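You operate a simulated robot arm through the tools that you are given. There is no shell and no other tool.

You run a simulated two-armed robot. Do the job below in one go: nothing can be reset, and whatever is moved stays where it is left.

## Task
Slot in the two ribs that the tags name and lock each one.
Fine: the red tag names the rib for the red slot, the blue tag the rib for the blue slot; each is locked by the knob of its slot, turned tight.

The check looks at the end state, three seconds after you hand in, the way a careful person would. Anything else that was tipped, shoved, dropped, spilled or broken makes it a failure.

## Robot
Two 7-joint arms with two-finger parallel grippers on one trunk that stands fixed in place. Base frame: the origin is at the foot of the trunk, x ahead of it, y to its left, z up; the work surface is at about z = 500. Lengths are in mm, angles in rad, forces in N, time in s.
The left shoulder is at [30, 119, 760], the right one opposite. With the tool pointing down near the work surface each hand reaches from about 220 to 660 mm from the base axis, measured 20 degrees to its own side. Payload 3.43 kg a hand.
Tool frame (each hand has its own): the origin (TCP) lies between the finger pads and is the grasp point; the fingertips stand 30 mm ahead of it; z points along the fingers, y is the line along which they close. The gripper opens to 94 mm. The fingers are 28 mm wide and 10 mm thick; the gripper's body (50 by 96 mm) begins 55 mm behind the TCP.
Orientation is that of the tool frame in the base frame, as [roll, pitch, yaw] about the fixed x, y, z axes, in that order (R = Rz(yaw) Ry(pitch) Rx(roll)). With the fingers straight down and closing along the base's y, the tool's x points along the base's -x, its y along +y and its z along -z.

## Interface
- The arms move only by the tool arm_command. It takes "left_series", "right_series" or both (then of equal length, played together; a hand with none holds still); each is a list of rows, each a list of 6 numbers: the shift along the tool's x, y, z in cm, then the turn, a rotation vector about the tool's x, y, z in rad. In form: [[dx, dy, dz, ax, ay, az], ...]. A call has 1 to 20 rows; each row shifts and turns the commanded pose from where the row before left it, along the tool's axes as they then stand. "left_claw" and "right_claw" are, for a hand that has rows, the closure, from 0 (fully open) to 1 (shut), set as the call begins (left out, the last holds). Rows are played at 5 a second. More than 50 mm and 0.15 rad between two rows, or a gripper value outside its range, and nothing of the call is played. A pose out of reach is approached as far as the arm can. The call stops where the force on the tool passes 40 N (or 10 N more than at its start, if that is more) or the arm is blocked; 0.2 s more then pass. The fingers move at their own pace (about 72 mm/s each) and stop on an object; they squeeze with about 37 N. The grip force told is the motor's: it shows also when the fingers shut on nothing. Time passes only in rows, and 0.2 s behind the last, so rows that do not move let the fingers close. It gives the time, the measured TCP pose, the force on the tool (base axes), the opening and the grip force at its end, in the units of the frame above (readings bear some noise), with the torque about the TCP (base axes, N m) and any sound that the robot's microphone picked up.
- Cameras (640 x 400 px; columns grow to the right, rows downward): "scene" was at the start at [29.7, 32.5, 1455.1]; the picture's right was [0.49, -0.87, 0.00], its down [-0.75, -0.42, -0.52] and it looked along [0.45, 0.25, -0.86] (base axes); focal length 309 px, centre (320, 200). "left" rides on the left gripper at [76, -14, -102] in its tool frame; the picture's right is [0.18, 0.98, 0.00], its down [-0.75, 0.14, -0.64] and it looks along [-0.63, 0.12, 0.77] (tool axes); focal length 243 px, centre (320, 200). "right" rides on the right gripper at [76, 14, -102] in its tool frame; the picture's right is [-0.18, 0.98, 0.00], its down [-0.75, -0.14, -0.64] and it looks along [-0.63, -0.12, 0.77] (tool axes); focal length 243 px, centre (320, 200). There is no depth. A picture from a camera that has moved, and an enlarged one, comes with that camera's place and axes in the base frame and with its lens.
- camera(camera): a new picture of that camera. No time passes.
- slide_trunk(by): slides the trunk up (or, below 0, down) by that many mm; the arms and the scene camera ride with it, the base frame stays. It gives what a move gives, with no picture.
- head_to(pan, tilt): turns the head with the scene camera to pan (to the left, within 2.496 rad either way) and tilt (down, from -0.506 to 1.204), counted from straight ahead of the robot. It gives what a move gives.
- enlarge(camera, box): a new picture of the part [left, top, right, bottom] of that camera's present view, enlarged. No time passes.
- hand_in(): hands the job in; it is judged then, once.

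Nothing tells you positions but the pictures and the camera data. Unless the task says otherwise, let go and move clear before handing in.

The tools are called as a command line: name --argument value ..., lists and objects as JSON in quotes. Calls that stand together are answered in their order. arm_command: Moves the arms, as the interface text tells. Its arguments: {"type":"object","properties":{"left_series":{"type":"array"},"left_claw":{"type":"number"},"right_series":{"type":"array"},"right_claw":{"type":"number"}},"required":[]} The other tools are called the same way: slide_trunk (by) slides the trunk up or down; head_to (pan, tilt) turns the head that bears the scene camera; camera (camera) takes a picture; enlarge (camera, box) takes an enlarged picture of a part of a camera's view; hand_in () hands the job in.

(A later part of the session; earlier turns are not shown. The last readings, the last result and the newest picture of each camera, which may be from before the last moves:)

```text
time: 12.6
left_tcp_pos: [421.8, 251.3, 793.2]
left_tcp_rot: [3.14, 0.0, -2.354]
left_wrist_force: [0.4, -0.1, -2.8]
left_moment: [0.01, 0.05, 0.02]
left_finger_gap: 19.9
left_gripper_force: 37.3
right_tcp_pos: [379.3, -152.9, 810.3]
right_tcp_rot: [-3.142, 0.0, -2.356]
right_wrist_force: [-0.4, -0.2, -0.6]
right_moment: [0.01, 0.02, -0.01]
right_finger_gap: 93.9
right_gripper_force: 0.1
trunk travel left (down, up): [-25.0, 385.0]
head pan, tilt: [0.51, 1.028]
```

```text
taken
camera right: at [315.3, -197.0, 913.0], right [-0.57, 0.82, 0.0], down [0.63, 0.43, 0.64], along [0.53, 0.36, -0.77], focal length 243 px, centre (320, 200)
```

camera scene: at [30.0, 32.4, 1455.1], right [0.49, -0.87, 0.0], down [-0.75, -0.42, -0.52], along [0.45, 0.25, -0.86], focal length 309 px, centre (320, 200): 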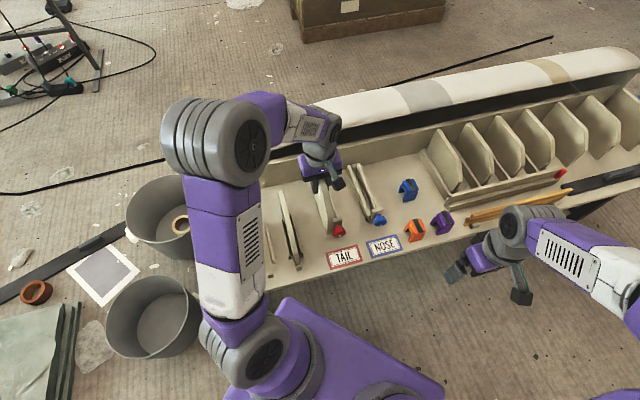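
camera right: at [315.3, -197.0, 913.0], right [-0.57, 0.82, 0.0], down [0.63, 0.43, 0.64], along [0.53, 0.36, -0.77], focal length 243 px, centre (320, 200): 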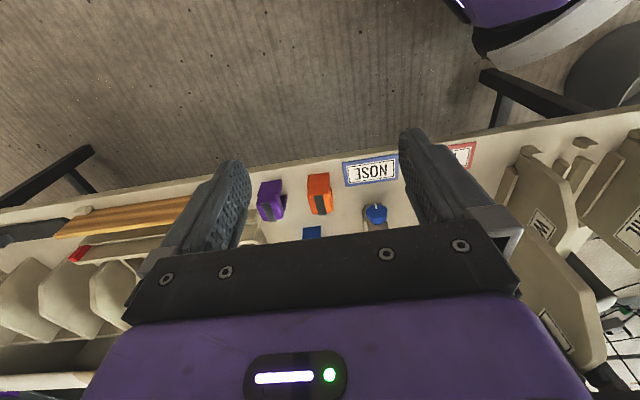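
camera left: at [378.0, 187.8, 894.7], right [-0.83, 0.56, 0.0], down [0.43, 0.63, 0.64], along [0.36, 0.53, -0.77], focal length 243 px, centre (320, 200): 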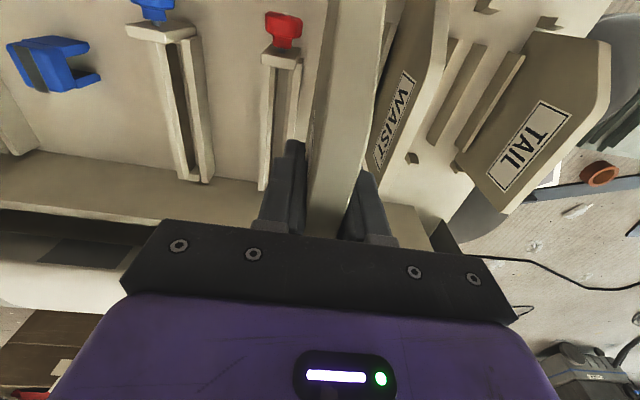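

Both slots are now visible from above with the arms out of the way, so I'll zoom in to get precise positions.

enlarge --camera "scene" --box '[320, 150, 400, 240]'

enlarge --camera "left" --box '[110, 0, 320, 200]'

enlarge --camera "scene" --box '[260, 170, 340, 270]'

```text
4.44 times, centred on (360, 195) of scene
camera zoom: at [30.0, 32.4, 1455.1], right [0.49, -0.87, 0.0], down [-0.75, -0.42, -0.52], along [0.45, 0.25, -0.86], focal length 1374 px, centre (142, 222)
```

zoom: 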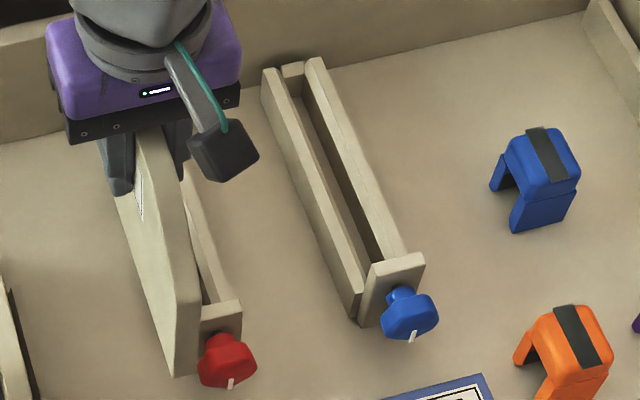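

```text
2.00 times, centred on (215, 100) of left
camera zoom: at [378.0, 187.8, 894.7], right [-0.83, 0.56, 0.0], down [0.43, 0.63, 0.64], along [0.36, 0.53, -0.77], focal length 485 px, centre (530, 400)
```

zoom: 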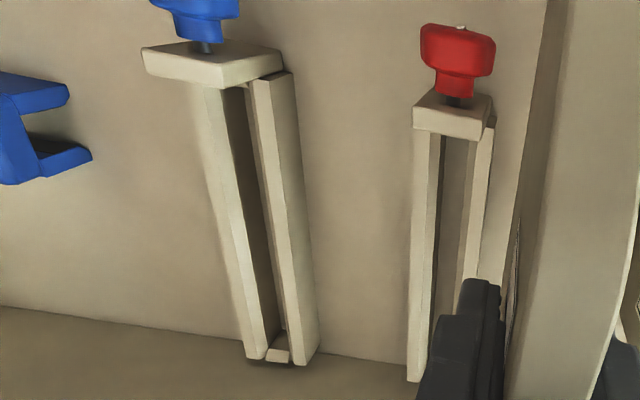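

```text
4.00 times, centred on (300, 220) of scene
camera zoom: at [30.0, 32.4, 1455.1], right [0.49, -0.87, 0.0], down [-0.75, -0.42, -0.52], along [0.45, 0.25, -0.86], focal length 1236 px, centre (400, 120)
```

zoom: 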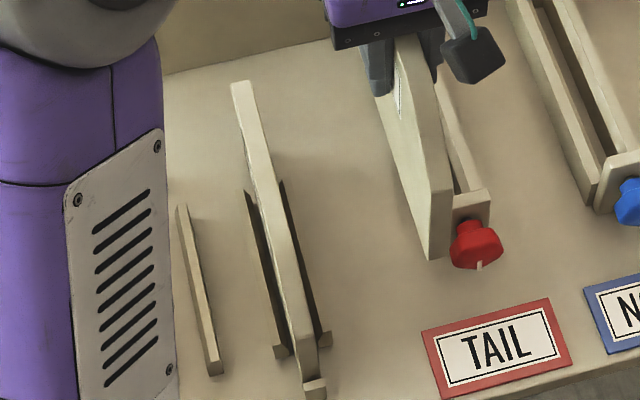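

enlarge --camera "scene" --box '[340, 155, 404, 195]'

enlarge --camera "scene" --box '[350, 190, 430, 240]'

enlarge --camera "left" --box '[130, 0, 226, 60]'

enlarge --camera "left" --box '[170, 130, 250, 190]'

```text
10.00 times, centred on (372, 175) of scene
camera zoom: at [30.0, 32.4, 1455.1], right [0.49, -0.87, 0.0], down [-0.75, -0.42, -0.52], along [0.45, 0.25, -0.86], focal length 3091 px, centre (-200, 450)
```

zoom: 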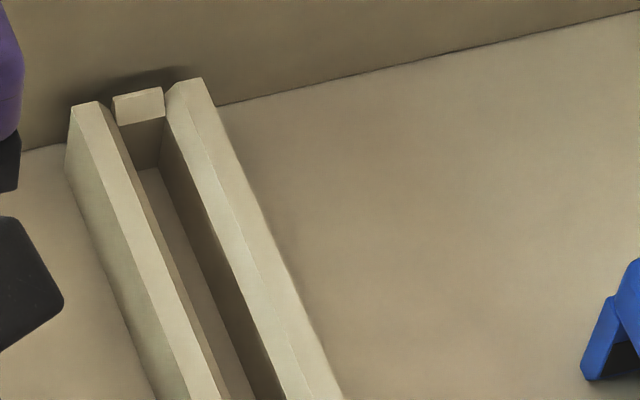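

```text
8.00 times, centred on (390, 215) of scene
camera zoom: at [30.0, 32.4, 1455.1], right [0.49, -0.87, 0.0], down [-0.75, -0.42, -0.52], along [0.45, 0.25, -0.86], focal length 2473 px, centre (-240, 80)
```

zoom: 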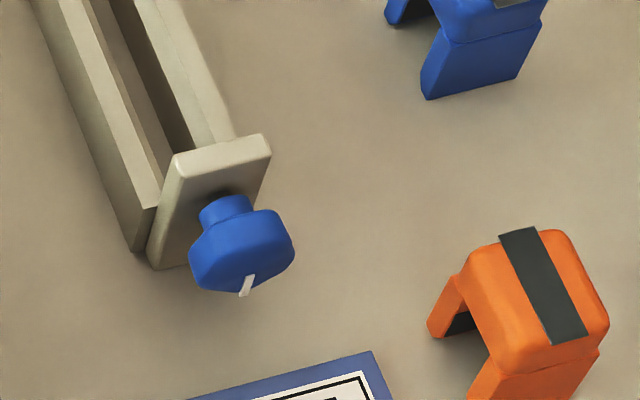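

```text
6.67 times, centred on (178, 30) of left
camera zoom: at [378.0, 187.8, 894.7], right [-0.83, 0.56, 0.0], down [0.43, 0.63, 0.64], along [0.36, 0.53, -0.77], focal length 1618 px, centre (1267, 1333)
```

zoom: 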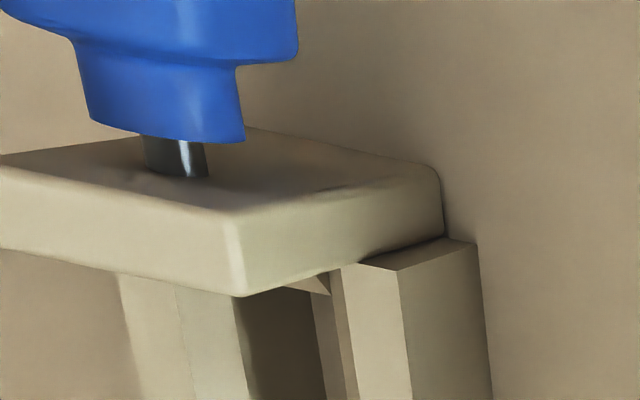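

```text
6.67 times, centred on (210, 160) of left
camera zoom: at [378.0, 187.8, 894.7], right [-0.83, 0.56, 0.0], down [0.43, 0.63, 0.64], along [0.36, 0.53, -0.77], focal length 1618 px, centre (1053, 467)
```

zoom: 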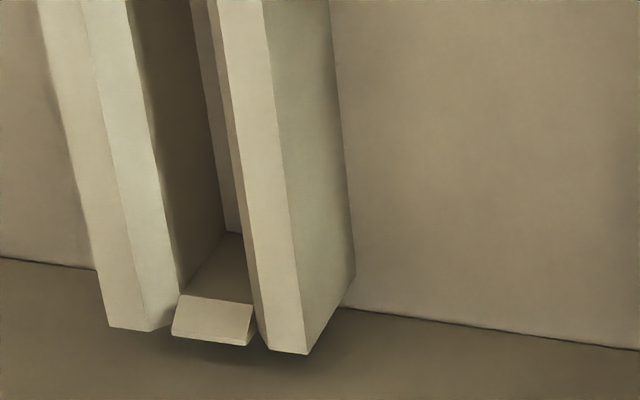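

From two cameras, the blue slot has its centre line at u≈312. Its rails run from v≈469 to 690 with tops at z≈539, and the clamp block's top is at z≈585. That is near the reach limit, so I'll raise the trunk a little before carrying the rib there.

slide_trunk --by 90

camera --camera "scene"

enlarge --camera "left" --box '[270, 60, 430, 240]'

```text
time: 13.8
left_tcp_pos: [421.4, 252.5, 882.8]
left_tcp_rot: [-3.141, 0.002, -2.355]
left_wrist_force: [-0.3, -0.7, -3.9]
left_moment: [-0.01, 0.03, -0.02]
left_finger_gap: 20.1
left_gripper_force: 36.9
right_tcp_pos: [380.1, -150.5, 901.2]
right_tcp_rot: [3.141, 0.0, -2.354]
right_wrist_force: [0.1, 0.2, -0.1]
right_moment: [0.01, 0.01, -0.01]
right_finger_gap: 93.9
right_gripper_force: 0.1
trunk travel left (down, up): [-115.0, 295.0]
head pan, tilt: [0.51, 1.028]
```

```text
taken
camera scene: at [30.2, 32.7, 1544.9], right [0.49, -0.87, 0.0], down [-0.75, -0.42, -0.52], along [0.45, 0.25, -0.86], focal length 309 px, centre (320, 200)
```

scene: 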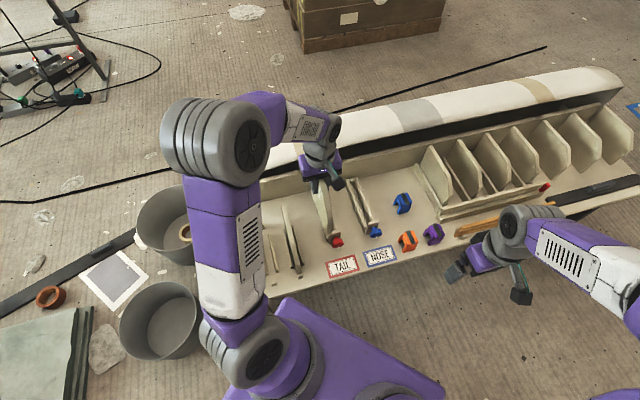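

```text
2.22 times, centred on (350, 150) of left
camera zoom: at [377.8, 188.4, 984.4], right [-0.83, 0.56, 0.0], down [0.43, 0.63, 0.64], along [0.36, 0.53, -0.77], focal length 539 px, centre (253, 311)
```

zoom: 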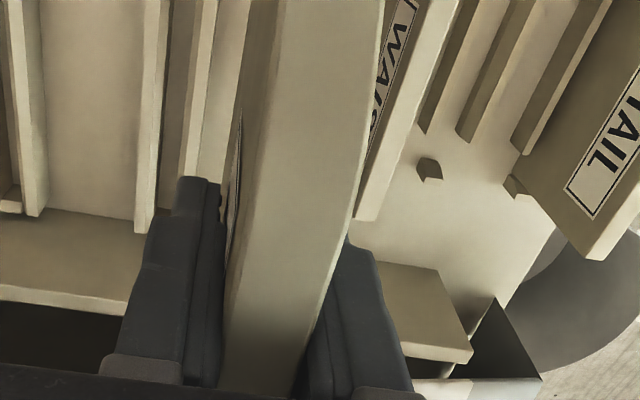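

arm_command --left_series '[[-1.22, -2.4, 1.78, 0, 0, 0], [-1.22, -2.4, 1.78, 0, 0, 0], [-1.22, -2.4, 1.78, 0, 0, 0], [-1.22, -2.4, 1.78, 0, 0, 0], [-1.22, -2.4, 1.78, 0, 0, 0], [-1.22, -2.4, 1.78, 0, 0, 0], [-1.22, -2.4, 1.78, 0, 0, 0], [-1.21, -2.4, 1.76, 0, 0, 0], [0, 0, 0, 0, 0, 0]]'

camera --camera "left"

camera --camera "scene"

camera --camera "right"

```text
time: 15.8
left_tcp_pos: [625.4, 186.4, 740.3]
left_tcp_rot: [-3.141, 0.001, -2.355]
left_wrist_force: [0.4, 0.2, -3.3]
left_moment: [-0.01, 0.03, 0.0]
left_finger_gap: 20.0
left_gripper_force: 37.1
right_tcp_pos: [378.9, -151.4, 901.0]
right_tcp_rot: [-3.141, 0.001, -2.357]
right_wrist_force: [-0.2, 0.8, 0.2]
right_moment: [0.01, -0.02, 0.03]
right_finger_gap: 94.1
right_gripper_force: 0.1
trunk travel left (down, up): [-115.0, 295.0]
head pan, tilt: [0.51, 1.028]
```

```text
taken
camera left: at [581.4, 121.9, 842.5], right [-0.83, 0.56, 0.0], down [0.43, 0.63, 0.64], along [0.36, 0.53, -0.77], focal length 243 px, centre (320, 200)
```

left: 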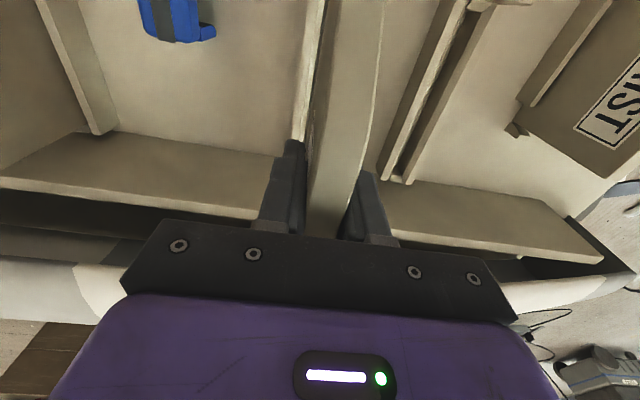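

```text
taken
camera scene: at [29.8, 32.6, 1545.1], right [0.49, -0.87, 0.0], down [-0.75, -0.42, -0.52], along [0.45, 0.25, -0.86], focal length 309 px, centre (320, 200)
```

scene: 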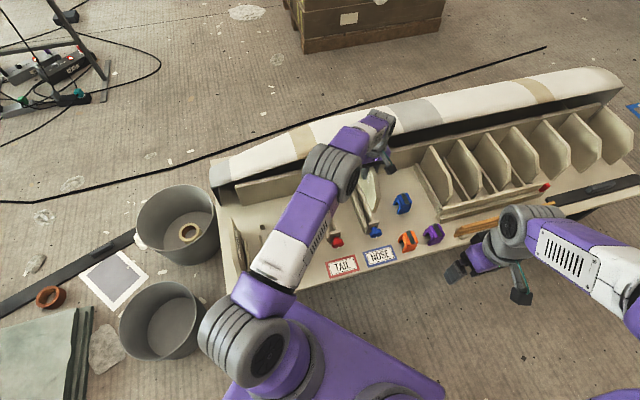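

```text
taken
camera right: at [315.4, -196.5, 1003.1], right [-0.57, 0.82, 0.0], down [0.63, 0.43, 0.64], along [0.53, 0.36, -0.77], focal length 243 px, centre (320, 200)
```

right: 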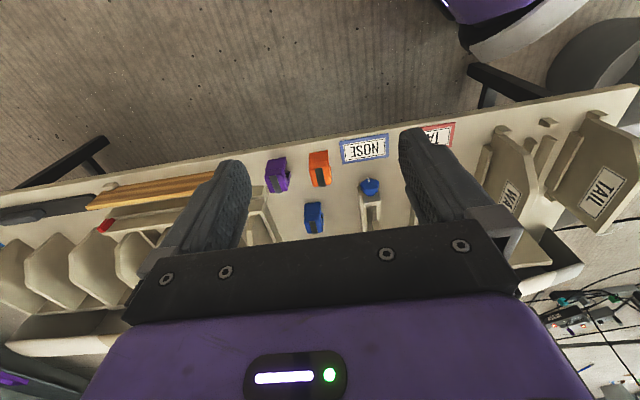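

The left hand holds the rib above the blue slot. I'll bring the right hand's camera in on the near side, tilted, so I can check the rib's alignment with the slot before lowering.

arm_command --right_series '[[-2.7, 0.61, 3.26, 0, 0, 0], [-2.7, 0.61, 3.26, 0, 0, 0], [-2.7, 0.61, 3.26, 0, 0, 0], [-2.7, 0.61, 3.26, 0, 0, 0], [-2.7, 0.61, 3.26, 0, 0, 0], [-2.7, 0.61, 3.26, 0, 0, 0], [-2.7, 0.61, 3.26, 0, 0, 0], [-2.7, 0.61, 3.26, 0, 0, 0], [0, 0, 0, 0, -0.13, 0], [0, 0, 0, 0, -0.13, 0], [0, 0, 0, 0, -0.13, 0], [0, 0, 0, 0, -0.13, 0], [0, 0, 0, 0, 0, 0]]'

camera --camera "right"

camera --camera "scene"

```text
time: 18.6
left_tcp_pos: [623.9, 187.1, 739.8]
left_tcp_rot: [-3.14, 0.0, -2.353]
left_wrist_force: [0.3, -0.1, -2.7]
left_moment: [0.0, 0.0, 0.01]
left_finger_gap: 20.0
left_gripper_force: 37.0
right_tcp_pos: [498.4, 36.4, 640.5]
right_tcp_rot: [3.139, 0.524, -2.353]
right_wrist_force: [-0.3, -0.5, 0.3]
right_moment: [0.01, 0.0, 0.03]
right_finger_gap: 93.7
right_gripper_force: 0.0
trunk travel left (down, up): [-115.0, 295.0]
head pan, tilt: [0.51, 1.028]
```

```text
taken
camera right: at [404.7, -38.2, 690.5], right [-0.58, 0.81, 0.09], down [0.34, 0.14, 0.93], along [0.74, 0.57, -0.35], focal length 243 px, centre (320, 200)
```

right: 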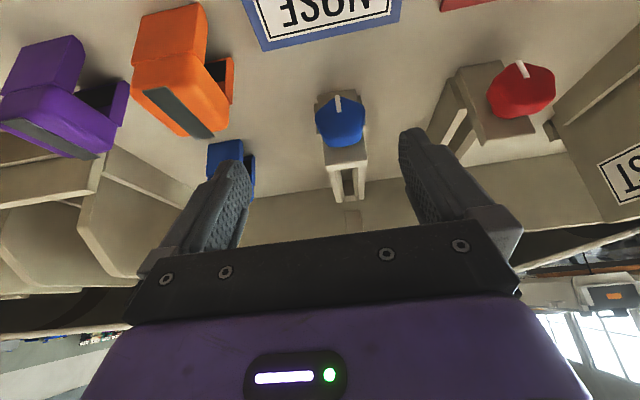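

```text
taken
camera scene: at [30.1, 32.7, 1545.0], right [0.49, -0.87, 0.0], down [-0.75, -0.42, -0.52], along [0.45, 0.25, -0.86], focal length 309 px, centre (320, 200)
```

scene: 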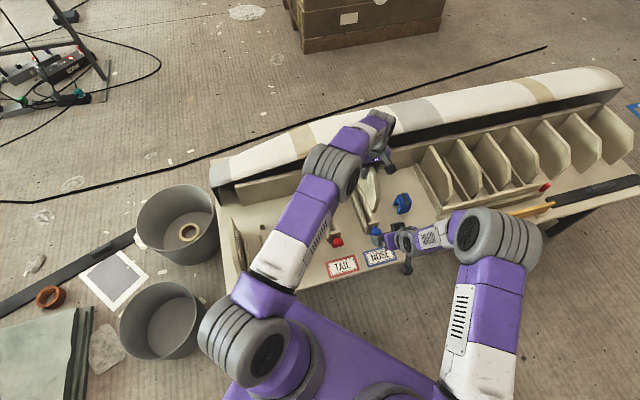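

arm_command --right_series '[[-1.5, 0, -2.6, 0, 0, 0], [-1.5, 0, -2.6, 0, 0, 0], [0, 0, 0, 0, 0, 0]]'

camera --camera "right"

enlarge --camera "right" --box '[260, 40, 440, 240]'

```text
time: 19.4
left_tcp_pos: [625.3, 186.1, 739.5]
left_tcp_rot: [3.141, 0.0, -2.354]
left_wrist_force: [0.3, -0.2, -2.6]
left_moment: [-0.01, -0.01, -0.01]
left_finger_gap: 20.1
left_gripper_force: 36.5
right_tcp_pos: [497.2, 35.9, 699.8]
right_tcp_rot: [3.141, 0.52, -2.356]
right_wrist_force: [-1.1, 1.2, -1.2]
right_moment: [0.03, -0.01, 0.01]
right_finger_gap: 93.9
right_gripper_force: 0.1
trunk travel left (down, up): [-115.0, 295.0]
head pan, tilt: [0.51, 1.028]
```

```text
taken
camera right: at [405.1, -38.3, 750.6], right [-0.58, 0.81, 0.09], down [0.34, 0.14, 0.93], along [0.74, 0.57, -0.35], focal length 243 px, centre (320, 200)
```

right: 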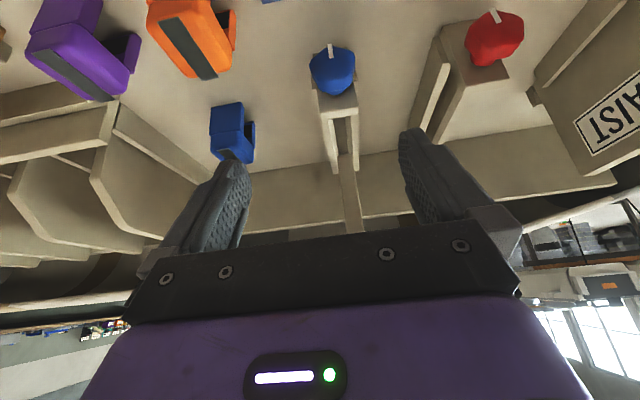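

```text
2.00 times, centred on (350, 140) of right
camera zoom: at [405.1, -38.3, 750.6], right [-0.58, 0.81, 0.09], down [0.34, 0.14, 0.93], along [0.74, 0.57, -0.35], focal length 485 px, centre (260, 320)
```

zoom: 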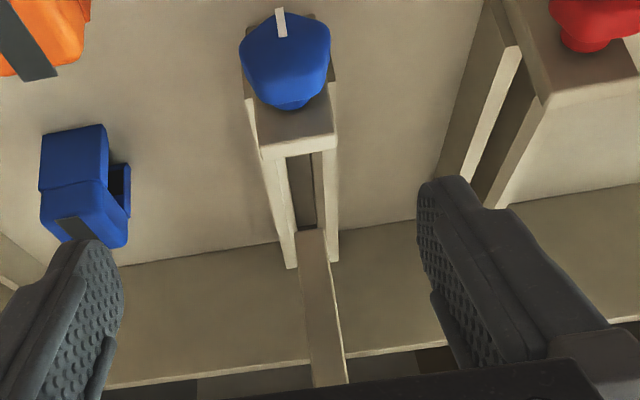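

The rib's near edge now shows right above the slot. I'll zoom in to measure the offset.

enlarge --camera "right" --box '[305, 60, 385, 110]'

enlarge --camera "right" --box '[305, 110, 401, 170]'

enlarge --camera "right" --box '[305, 160, 401, 220]'

enlarge --camera "scene" --box '[340, 150, 420, 250]'

```text
8.00 times, centred on (345, 85) of right
camera zoom: at [405.1, -38.3, 750.6], right [-0.58, 0.81, 0.09], down [0.34, 0.14, 0.93], along [0.74, 0.57, -0.35], focal length 1941 px, centre (120, 1120)
```

zoom: 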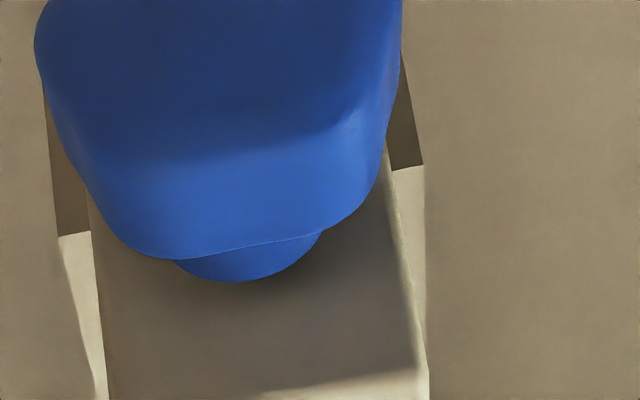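

```text
6.67 times, centred on (353, 140) of right
camera zoom: at [405.1, -38.3, 750.6], right [-0.58, 0.81, 0.09], down [0.34, 0.14, 0.93], along [0.74, 0.57, -0.35], focal length 1618 px, centre (100, 600)
```

zoom: 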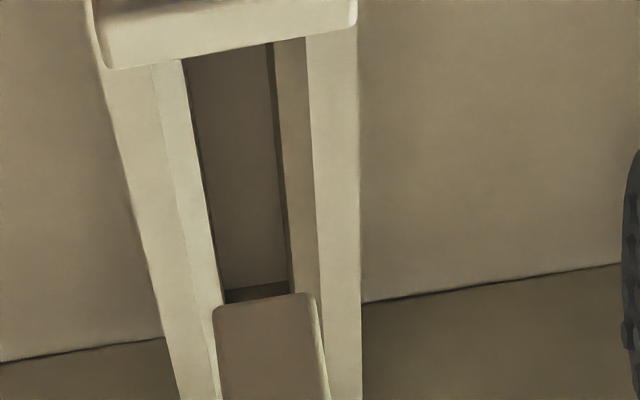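

```text
6.67 times, centred on (353, 190) of right
camera zoom: at [405.1, -38.3, 750.6], right [-0.58, 0.81, 0.09], down [0.34, 0.14, 0.93], along [0.74, 0.57, -0.35], focal length 1618 px, centre (100, 267)
```

zoom: 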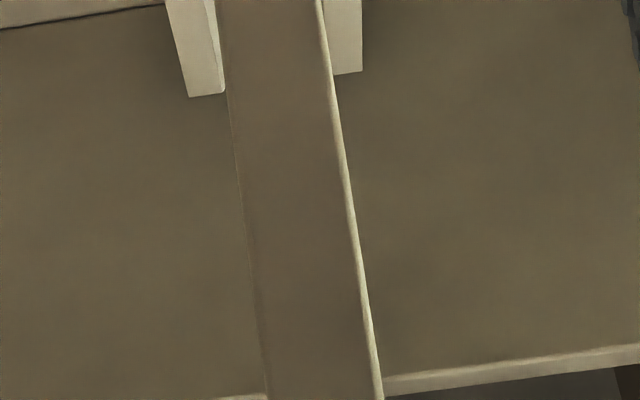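

```text
4.00 times, centred on (380, 200) of scene
camera zoom: at [30.2, 32.6, 1545.0], right [0.49, -0.87, 0.0], down [-0.75, -0.42, -0.52], along [0.45, 0.25, -0.86], focal length 1236 px, centre (80, 200)
```

zoom: 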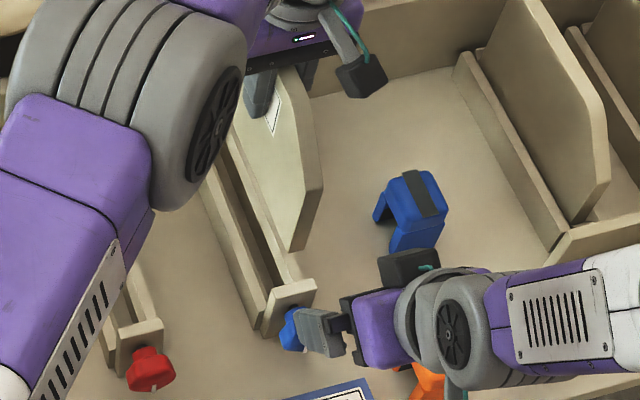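

The rib centre (u≈310.8) and slot centre (u≈310.9) agree to well under 1 mm, and the near-end gap looks right. I'll lower partway and check again.

arm_command --left_series '[[0, 0, 1.5, 0, 0, 0], [0, 0, 1.5, 0, 0, 0], [0, 0, 1.5, 0, 0, 0], [0, 0, 1.0, 0, 0, 0], [0, 0, 0, 0, 0, 0]]'

camera --camera "right"

enlarge --camera "right" --box '[305, 80, 401, 140]'

enlarge --camera "scene" --box '[340, 150, 420, 250]'

```text
time: 20.6
left_tcp_pos: [625.2, 186.9, 685.1]
left_tcp_rot: [3.141, -0.001, -2.354]
left_wrist_force: [0.7, -0.3, -3.3]
left_moment: [-0.02, 0.02, 0.0]
left_finger_gap: 20.1
left_gripper_force: 37.0
right_tcp_pos: [498.5, 35.1, 699.7]
right_tcp_rot: [3.141, 0.521, -2.354]
right_wrist_force: [-0.1, -0.5, 0.0]
right_moment: [0.0, 0.01, 0.03]
right_finger_gap: 94.1
right_gripper_force: 0.0
trunk travel left (down, up): [-115.0, 295.0]
head pan, tilt: [0.51, 1.028]
```

```text
taken
camera right: at [405.0, -38.4, 750.3], right [-0.58, 0.81, 0.09], down [0.34, 0.14, 0.93], along [0.74, 0.57, -0.35], focal length 243 px, centre (320, 200)
```

right: 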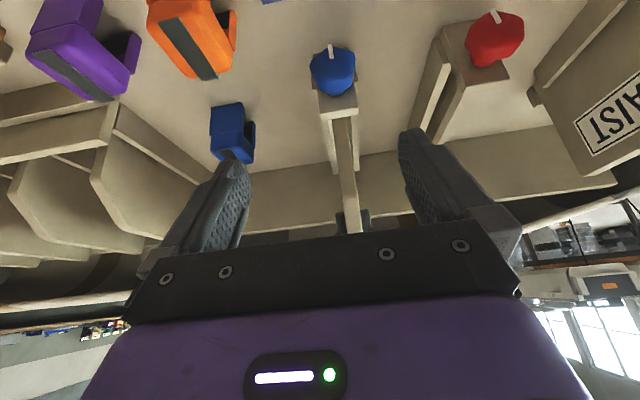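

```text
6.67 times, centred on (353, 110) of right
camera zoom: at [405.0, -38.4, 750.3], right [-0.58, 0.81, 0.09], down [0.34, 0.14, 0.93], along [0.74, 0.57, -0.35], focal length 1618 px, centre (100, 800)
```

zoom: 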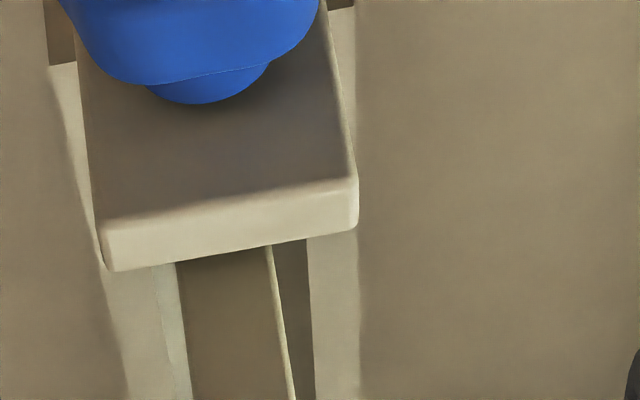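

```text
4.00 times, centred on (380, 200) of scene
camera zoom: at [30.0, 32.6, 1545.1], right [0.49, -0.87, 0.0], down [-0.75, -0.42, -0.52], along [0.45, 0.25, -0.86], focal length 1236 px, centre (80, 200)
```

zoom: 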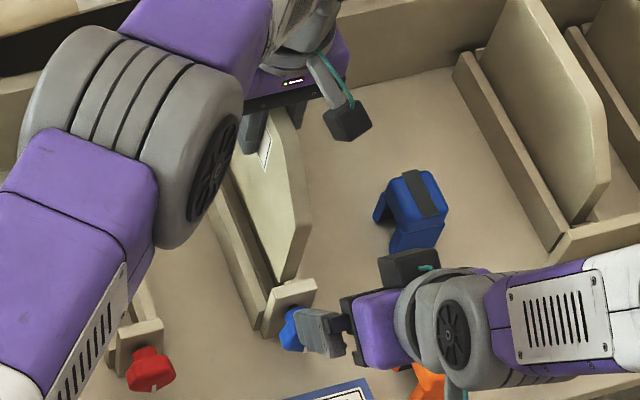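

No contact yet. I'll carry on down in small steps while watching the force.

arm_command --left_series '[[0, 0, 0.8, 0, 0, 0], [0, 0, 0.8, 0, 0, 0], [0, 0, 0.8, 0, 0, 0], [0, 0, 0, 0, 0, 0]]'

camera --camera "right"

enlarge --camera "scene" --box '[370, 190, 418, 220]'

camera --camera "left"

```text
time: 21.6
left_tcp_pos: [625.7, 186.1, 660.4]
left_tcp_rot: [-3.141, -0.001, -2.355]
left_wrist_force: [0.2, -0.2, -3.2]
left_moment: [-0.03, 0.03, 0.0]
left_finger_gap: 20.2
left_gripper_force: 37.3
right_tcp_pos: [498.1, 36.9, 698.9]
right_tcp_rot: [-3.14, 0.521, -2.355]
right_wrist_force: [-1.2, -0.2, 0.0]
right_moment: [0.0, 0.02, 0.02]
right_finger_gap: 94.1
right_gripper_force: 0.0
trunk travel left (down, up): [-115.0, 295.0]
head pan, tilt: [0.51, 1.028]
```

```text
taken
camera right: at [405.1, -38.4, 750.3], right [-0.58, 0.81, 0.09], down [0.34, 0.14, 0.93], along [0.74, 0.57, -0.35], focal length 243 px, centre (320, 200)
```

right: 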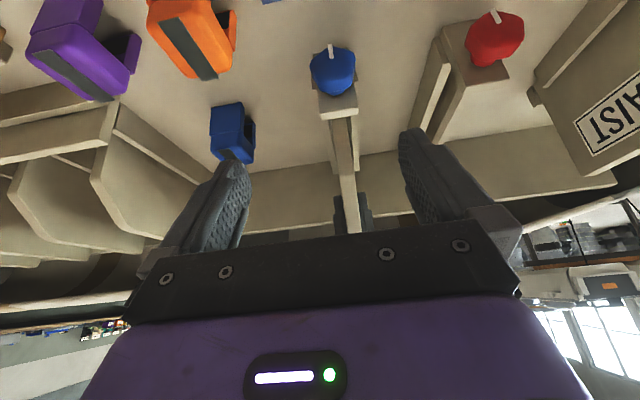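

```text
13.33 times, centred on (394, 205) of scene
camera zoom: at [30.1, 32.6, 1545.1], right [0.49, -0.87, 0.0], down [-0.75, -0.42, -0.52], along [0.45, 0.25, -0.86], focal length 4122 px, centre (-667, 133)
```

zoom: 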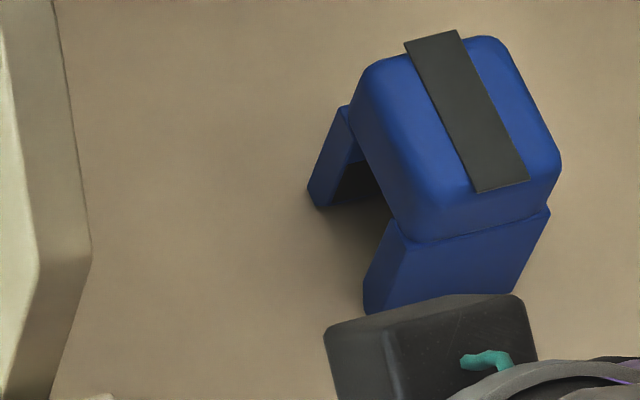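

```text
taken
camera left: at [582.9, 122.4, 762.9], right [-0.83, 0.56, 0.0], down [0.43, 0.63, 0.64], along [0.36, 0.53, -0.77], focal length 243 px, centre (320, 200)
```

left: 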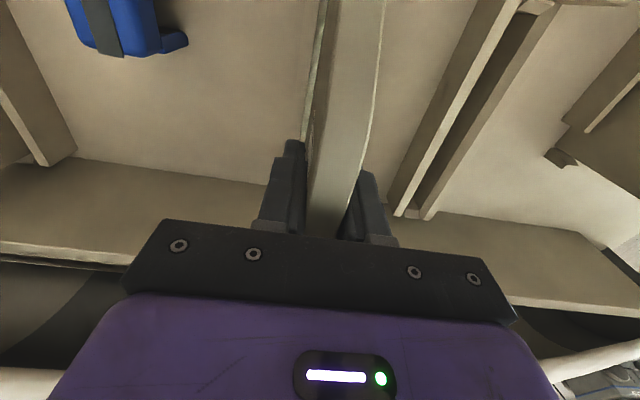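

enlarge --camera "scene" --box '[360, 200, 400, 240]'

enlarge --camera "right" --box '[305, 80, 401, 140]'

```text
10.00 times, centred on (380, 220) of scene
camera zoom: at [30.1, 32.6, 1545.1], right [0.49, -0.87, 0.0], down [-0.75, -0.42, -0.52], along [0.45, 0.25, -0.86], focal length 3091 px, centre (-280, 0)
```

zoom: 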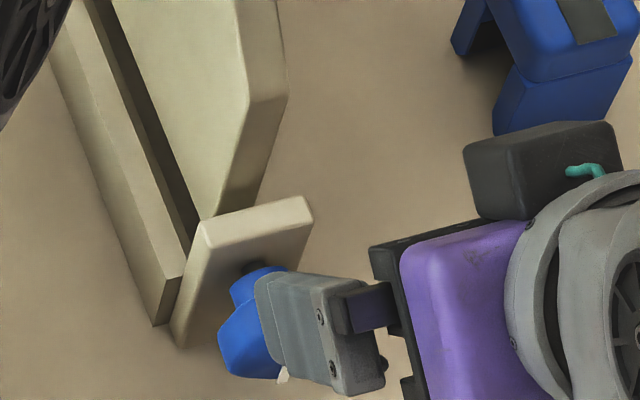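

```text
6.67 times, centred on (353, 110) of right
camera zoom: at [405.1, -38.4, 750.3], right [-0.58, 0.81, 0.09], down [0.34, 0.14, 0.93], along [0.74, 0.57, -0.35], focal length 1618 px, centre (100, 800)
```

zoom: 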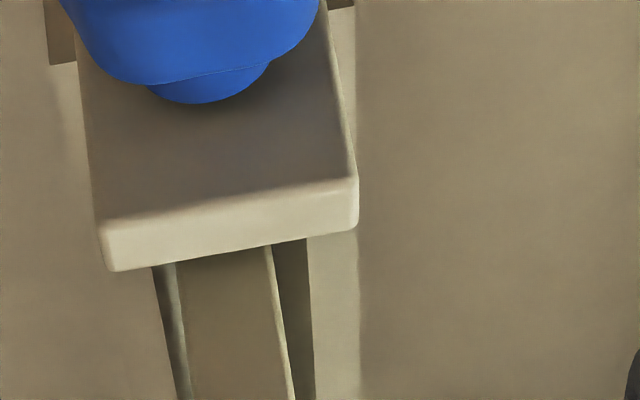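

arm_command --left_series '[[0, 0, 0.5, 0, 0, 0], [0, 0, 0.5, 0, 0, 0], [0, 0, 0.5, 0, 0, 0], [0, 0, 0.5, 0, 0, 0], [0, 0, 0, 0, 0, 0]]'

camera --camera "right"

```text
time: 22.9
left_tcp_pos: [626.7, 186.2, 640.1]
left_tcp_rot: [-3.141, 0.0, -2.355]
left_wrist_force: [-0.5, 0.5, -1.8]
left_moment: [0.02, 0.06, -0.02]
left_finger_gap: 20.2
left_gripper_force: 37.1
right_tcp_pos: [498.1, 37.1, 699.7]
right_tcp_rot: [-3.141, 0.519, -2.356]
right_wrist_force: [0.2, 0.0, 0.0]
right_moment: [-0.02, 0.01, 0.0]
right_finger_gap: 94.0
right_gripper_force: 0.1
trunk travel left (down, up): [-115.0, 295.0]
head pan, tilt: [0.51, 1.028]
```

```text
taken
camera right: at [405.0, -38.4, 750.3], right [-0.58, 0.81, 0.09], down [0.34, 0.14, 0.93], along [0.74, 0.57, -0.35], focal length 243 px, centre (320, 200)
```

right: 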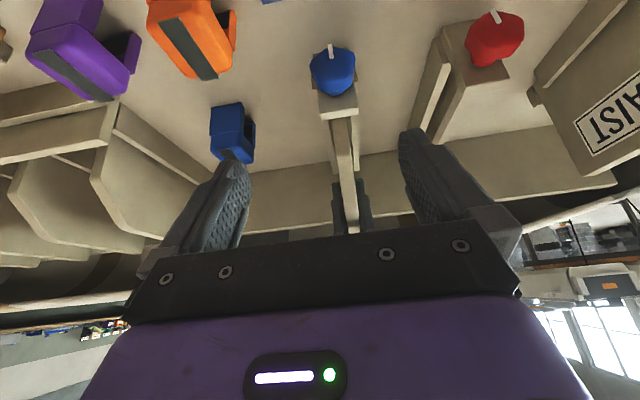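

arm_command --left_series '[[0, 0, 0.5, 0, 0, 0], [0, 0, 0.5, 0, 0, 0], [0, 0, 0.5, 0, 0, 0], [0, 0, 0.4, 0, 0, 0], [0, 0, 0, 0, 0, 0]]'

enlarge --camera "right" --box '[300, 70, 400, 230]'

```text
time: 24.1
left_tcp_pos: [626.2, 185.1, 622.1]
left_tcp_rot: [-3.142, -0.001, -2.354]
left_wrist_force: [-1.6, 0.4, -2.0]
left_moment: [0.05, 0.15, -0.1]
left_finger_gap: 20.1
left_gripper_force: 37.0
right_tcp_pos: [498.0, 36.5, 699.8]
right_tcp_rot: [-3.141, 0.519, -2.354]
right_wrist_force: [0.0, -0.4, 0.6]
right_moment: [-0.01, 0.0, 0.01]
right_finger_gap: 94.2
right_gripper_force: 0.0
trunk travel left (down, up): [-115.0, 295.0]
head pan, tilt: [0.51, 1.028]
```

```text
2.50 times, centred on (350, 150) of right
camera zoom: at [405.0, -38.4, 750.4], right [-0.58, 0.81, 0.09], down [0.34, 0.14, 0.93], along [0.74, 0.57, -0.35], focal length 606 px, centre (245, 325)
```

zoom: 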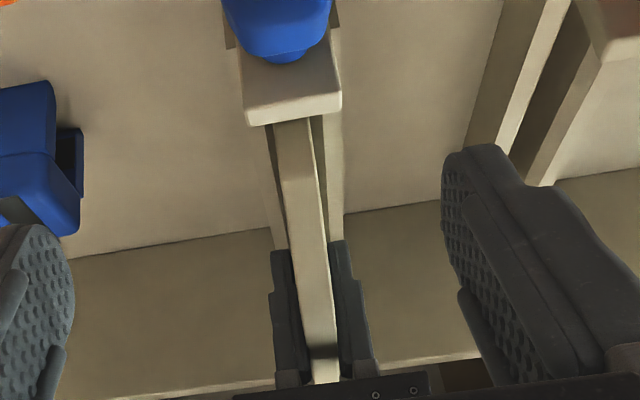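

It slid in with almost no force. I'll finish the last few millimetres to the floor.

arm_command --left_series '[[0, 0, 0.2, 0, 0, 0], [0, 0, 0.2, 0, 0, 0], [0, 0, 0.1, 0, 0, 0], [0, 0, 0.1, 0, 0, 0], [0, 0, 0, 0, 0, 0]]'

```text
time: 25.2
left_tcp_pos: [625.7, 185.0, 616.9]
left_tcp_rot: [-3.139, 0.0, -2.353]
left_wrist_force: [-2.6, 0.4, 7.1]
left_moment: [-0.27, 0.52, -0.05]
left_finger_gap: 20.1
left_gripper_force: 36.8
right_tcp_pos: [499.9, 36.3, 700.3]
right_tcp_rot: [3.141, 0.52, -2.352]
right_wrist_force: [-0.2, -0.7, 0.4]
right_moment: [0.0, 0.02, 0.02]
right_finger_gap: 94.2
right_gripper_force: 0.1
trunk travel left (down, up): [-115.0, 295.0]
head pan, tilt: [0.51, 1.028]
```

The rib is seated: the floor is pushing back and the height matches how it sat in the rack. I'll let go.

arm_command --left_series '[[0, 0, -0.1, 0, 0, 0], [0, 0, 0, 0, 0, 0], [0, 0, 0, 0, 0, 0], [0, 0, 0, 0, 0, 0], [0, 0, 0, 0, 0, 0]]' --left_claw 0.0

camera --camera "right"

camera --camera "left"

```text
time: 26.4
left_tcp_pos: [625.7, 186.4, 616.4]
left_tcp_rot: [-3.141, 0.0, -2.355]
left_wrist_force: [1.5, -0.5, 0.1]
left_moment: [0.02, 0.03, -0.01]
left_finger_gap: 94.0
left_gripper_force: 0.2
right_tcp_pos: [499.0, 35.9, 700.2]
right_tcp_rot: [-3.141, 0.52, -2.354]
right_wrist_force: [0.9, -0.6, 0.3]
right_moment: [0.02, 0.01, -0.03]
right_finger_gap: 93.9
right_gripper_force: 0.1
trunk travel left (down, up): [-115.0, 295.0]
head pan, tilt: [0.51, 1.028]
```

```text
taken
camera right: at [404.9, -38.4, 750.4], right [-0.58, 0.81, 0.09], down [0.34, 0.14, 0.93], along [0.74, 0.57, -0.35], focal length 243 px, centre (320, 200)
```

right: 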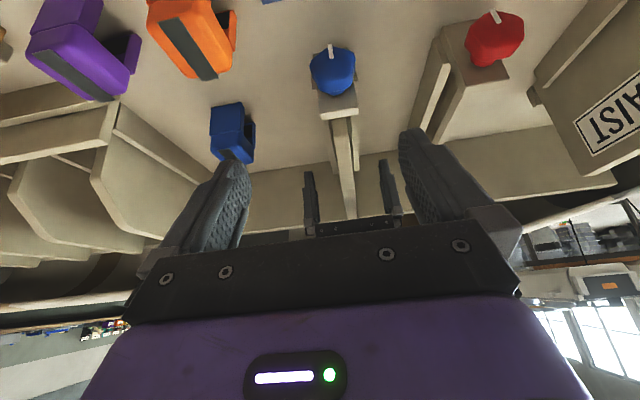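

```text
taken
camera left: at [582.8, 121.9, 719.5], right [-0.83, 0.56, 0.0], down [0.43, 0.63, 0.64], along [0.36, 0.53, -0.77], focal length 243 px, centre (320, 200)
```

left: 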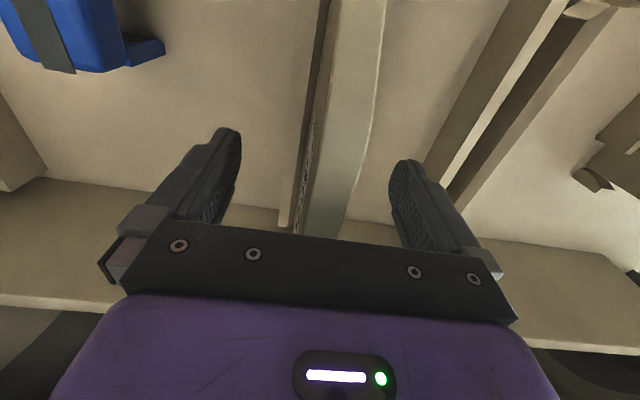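

The NOSE rib stands free in the blue slot. I'll retract the left hand upward and carry it over to the TAIL rib.

arm_command --left_series '[[0, 0, -2, 0, 0, 0], [0, 0, -4, 0, 0, 0], [0, 0, -4.5, 0, 0, 0], [0, 0, -3.5, 0, 0, 0], [0.82, 3.9, 0, 0, 0, 0], [0.82, 3.9, 0, 0, 0, 0], [0.82, 3.9, 0, 0, 0, 0], [0.82, 3.9, 0, 0, 0, 0], [0.82, 3.9, 0, 0, 0, 0], [0.82, 3.9, 0, 0, 0, 0], [0.82, 3.9, 0, 0, 0, 0], [0.82, 3.9, 0, 0, 0, 0], [0.82, 3.9, 0, 0, 0, 0], [0.82, 3.9, 0, 0, 0, 0], [0.82, 3.9, 0, 0, 0, 0], [0.82, 3.9, 0, 0, 0, 0], [0, 0, 0, 0, 0, 0]]'

camera --camera "left"

camera --camera "scene"

camera --camera "right"

```text
time: 30.1
left_tcp_pos: [223.4, 446.5, 757.0]
left_tcp_rot: [-3.141, 0.001, -2.354]
left_wrist_force: [-0.1, -0.6, 0.5]
left_moment: [-0.02, 0.01, 0.02]
left_finger_gap: 94.3
left_gripper_force: 0.0
right_tcp_pos: [498.4, 34.9, 699.6]
right_tcp_rot: [3.142, 0.521, -2.355]
right_wrist_force: [0.1, -0.1, -0.6]
right_moment: [-0.01, 0.02, 0.0]
right_finger_gap: 94.0
right_gripper_force: 0.0
trunk travel left (down, up): [-115.0, 295.0]
head pan, tilt: [0.51, 1.028]
```

```text
taken
camera left: at [180.7, 383.1, 859.2], right [-0.83, 0.56, 0.0], down [0.43, 0.63, 0.64], along [0.36, 0.53, -0.77], focal length 243 px, centre (320, 200)
```

left: 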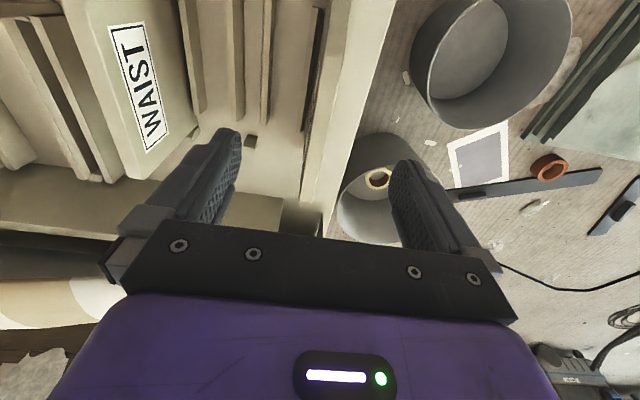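

```text
taken
camera scene: at [29.8, 32.5, 1545.1], right [0.49, -0.87, 0.0], down [-0.75, -0.42, -0.52], along [0.45, 0.25, -0.86], focal length 309 px, centre (320, 200)
```

scene: 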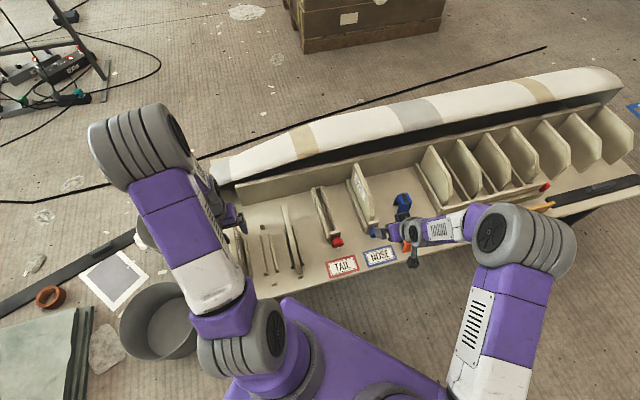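

```text
taken
camera right: at [404.9, -38.5, 750.4], right [-0.58, 0.81, 0.09], down [0.34, 0.14, 0.93], along [0.74, 0.57, -0.35], focal length 243 px, centre (320, 200)
```

right: 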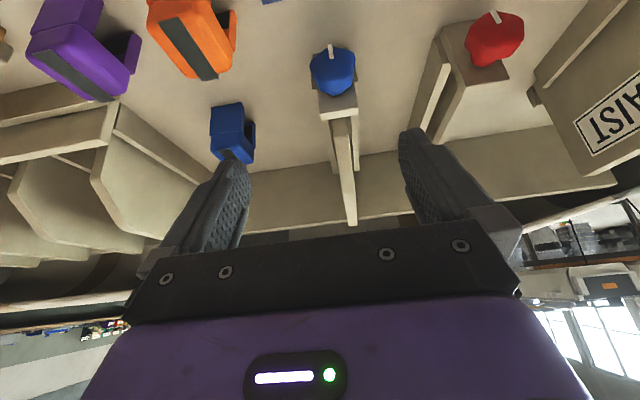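

NOSE stands in the blue slot. Now I'll measure the TAIL rib against the left hand.

enlarge --camera "left" --box '[270, 0, 430, 100]'

enlarge --camera "left" --box '[250, 130, 410, 230]'

```text
4.00 times, centred on (350, 50) of left
camera zoom: at [180.7, 383.1, 859.2], right [-0.83, 0.56, 0.0], down [0.43, 0.63, 0.64], along [0.36, 0.53, -0.77], focal length 970 px, centre (200, 800)
```

zoom: 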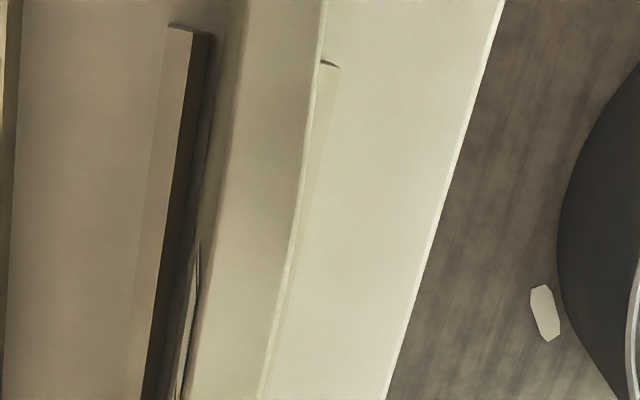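

```text
4.00 times, centred on (330, 180) of left
camera zoom: at [180.7, 383.1, 859.2], right [-0.83, 0.56, 0.0], down [0.43, 0.63, 0.64], along [0.36, 0.53, -0.77], focal length 970 px, centre (280, 280)
```

zoom: 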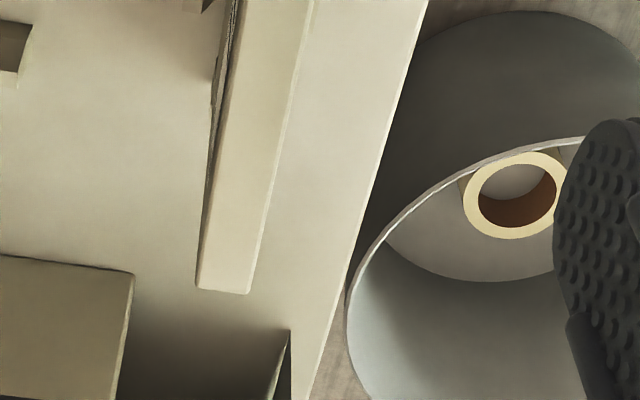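

arm_command --left_series '[[-0.1, 0.18, 2.5, 0, 0, 0], [0, 0, 2.5, 0, 0, 0], [0, 0, 2.0, 0, 0, 0], [0, 0, 0, 0, 0, 0]]'

camera --camera "left"

enlarge --camera "left" --box '[220, 100, 420, 225]'

enlarge --camera "scene" --box '[180, 180, 310, 290]'

```text
time: 31.1
left_tcp_pos: [223.5, 449.5, 687.4]
left_tcp_rot: [-3.141, 0.0, -2.355]
left_wrist_force: [-0.4, -0.2, 0.0]
left_moment: [0.03, 0.01, -0.05]
left_finger_gap: 93.8
left_gripper_force: 0.1
right_tcp_pos: [497.8, 36.3, 699.6]
right_tcp_rot: [-3.141, 0.522, -2.356]
right_wrist_force: [0.0, 0.2, -0.4]
right_moment: [-0.02, 0.03, -0.01]
right_finger_gap: 94.1
right_gripper_force: 0.1
trunk travel left (down, up): [-115.0, 295.0]
head pan, tilt: [0.51, 1.028]
```

```text
taken
camera left: at [180.7, 385.0, 789.0], right [-0.83, 0.56, 0.0], down [0.43, 0.63, 0.64], along [0.36, 0.53, -0.77], focal length 243 px, centre (320, 200)
```

left: 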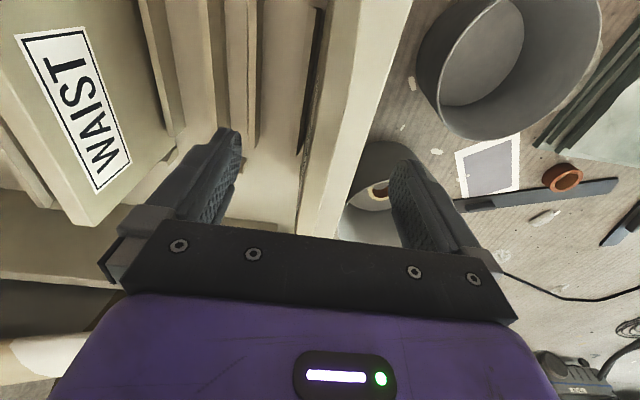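

```text
3.20 times, centred on (320, 162) of left
camera zoom: at [180.7, 385.0, 789.0], right [-0.83, 0.56, 0.0], down [0.43, 0.63, 0.64], along [0.36, 0.53, -0.77], focal length 776 px, centre (320, 320)
```

zoom: 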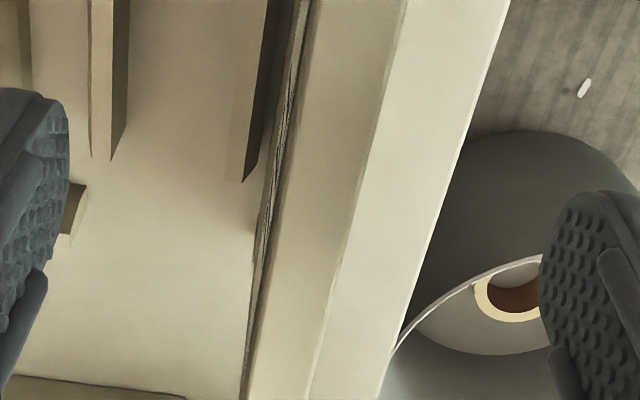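

```text
3.64 times, centred on (245, 235) of scene
camera zoom: at [29.8, 32.5, 1545.1], right [0.49, -0.87, 0.0], down [-0.75, -0.42, -0.52], along [0.45, 0.25, -0.86], focal length 1124 px, centre (593, 73)
```

zoom: 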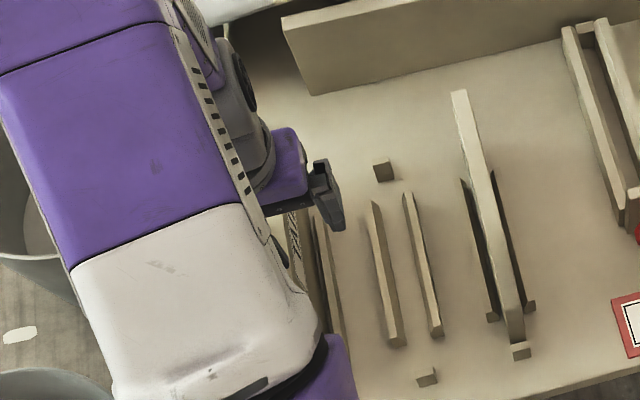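

arm_command --left_series '[[0, 0.15, 2.0, 0, 0, 0], [0, 0, 2.0, 0, 0, 0], [0, 0, 2.0, 0, 0, 0], [0, 0, 1.0, 0, 0, 0], [0, 0, 0, 0, 0, 0]]'

camera --camera "left"

```text
time: 32.2
left_tcp_pos: [223.4, 450.2, 617.3]
left_tcp_rot: [-3.142, -0.002, -2.354]
left_wrist_force: [-0.2, 0.1, 0.2]
left_moment: [-0.02, 0.0, 0.0]
left_finger_gap: 93.9
left_gripper_force: 0.2
right_tcp_pos: [498.9, 36.1, 700.5]
right_tcp_rot: [3.14, 0.521, -2.354]
right_wrist_force: [0.3, 0.3, 0.4]
right_moment: [0.0, -0.03, 0.0]
right_finger_gap: 94.0
right_gripper_force: 0.0
trunk travel left (down, up): [-115.0, 295.0]
head pan, tilt: [0.51, 1.028]
```

```text
taken
camera left: at [180.1, 386.4, 719.4], right [-0.83, 0.56, 0.0], down [0.43, 0.63, 0.64], along [0.36, 0.53, -0.77], focal length 243 px, centre (320, 200)
```

left: 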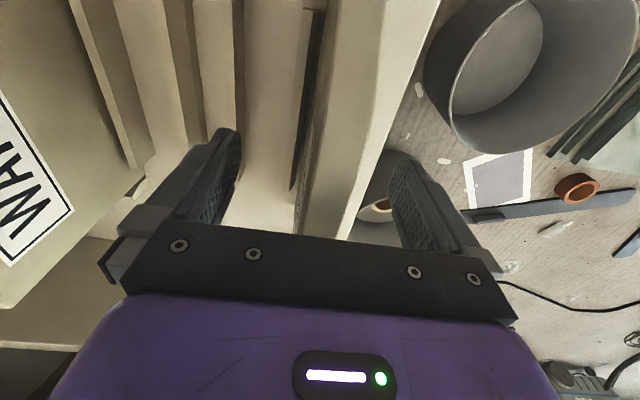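

The hand straddles the TAIL rib evenly, so I'll close on it and lift straight up.

arm_command --left_series '[[0, 0, 0, 0, 0, 0], [0, 0, 0, 0, 0, 0], [0, 0, 0, 0, 0, 0], [0, 0, 0, 0, 0, 0], [0, 0, 0, 0, 0, 0]]' --left_claw 1.0

enlarge --camera "scene" --box '[180, 180, 310, 290]'

```text
time: 33.5
left_tcp_pos: [223.8, 451.0, 617.8]
left_tcp_rot: [-3.141, 0.0, -2.353]
left_wrist_force: [0.3, -0.4, -0.5]
left_moment: [-0.01, -0.07, -0.04]
left_finger_gap: 20.0
left_gripper_force: 36.7
right_tcp_pos: [498.3, 36.4, 701.5]
right_tcp_rot: [3.14, 0.519, -2.355]
right_wrist_force: [-0.5, 0.1, -0.2]
right_moment: [0.0, 0.0, 0.03]
right_finger_gap: 93.9
right_gripper_force: 0.0
trunk travel left (down, up): [-115.0, 295.0]
head pan, tilt: [0.51, 1.028]
```

```text
3.64 times, centred on (245, 235) of scene
camera zoom: at [29.8, 32.6, 1545.1], right [0.49, -0.87, 0.0], down [-0.75, -0.42, -0.52], along [0.45, 0.25, -0.86], focal length 1124 px, centre (593, 73)
```

zoom: 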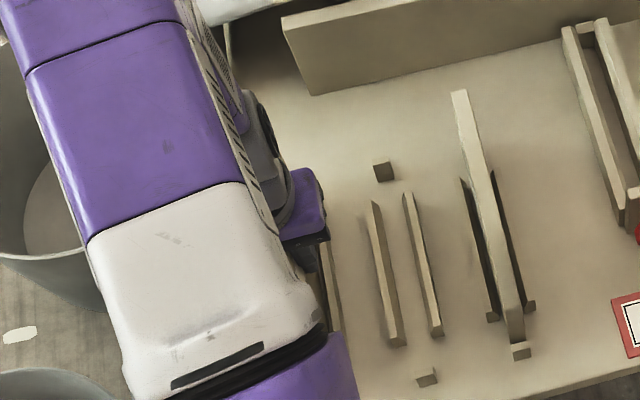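

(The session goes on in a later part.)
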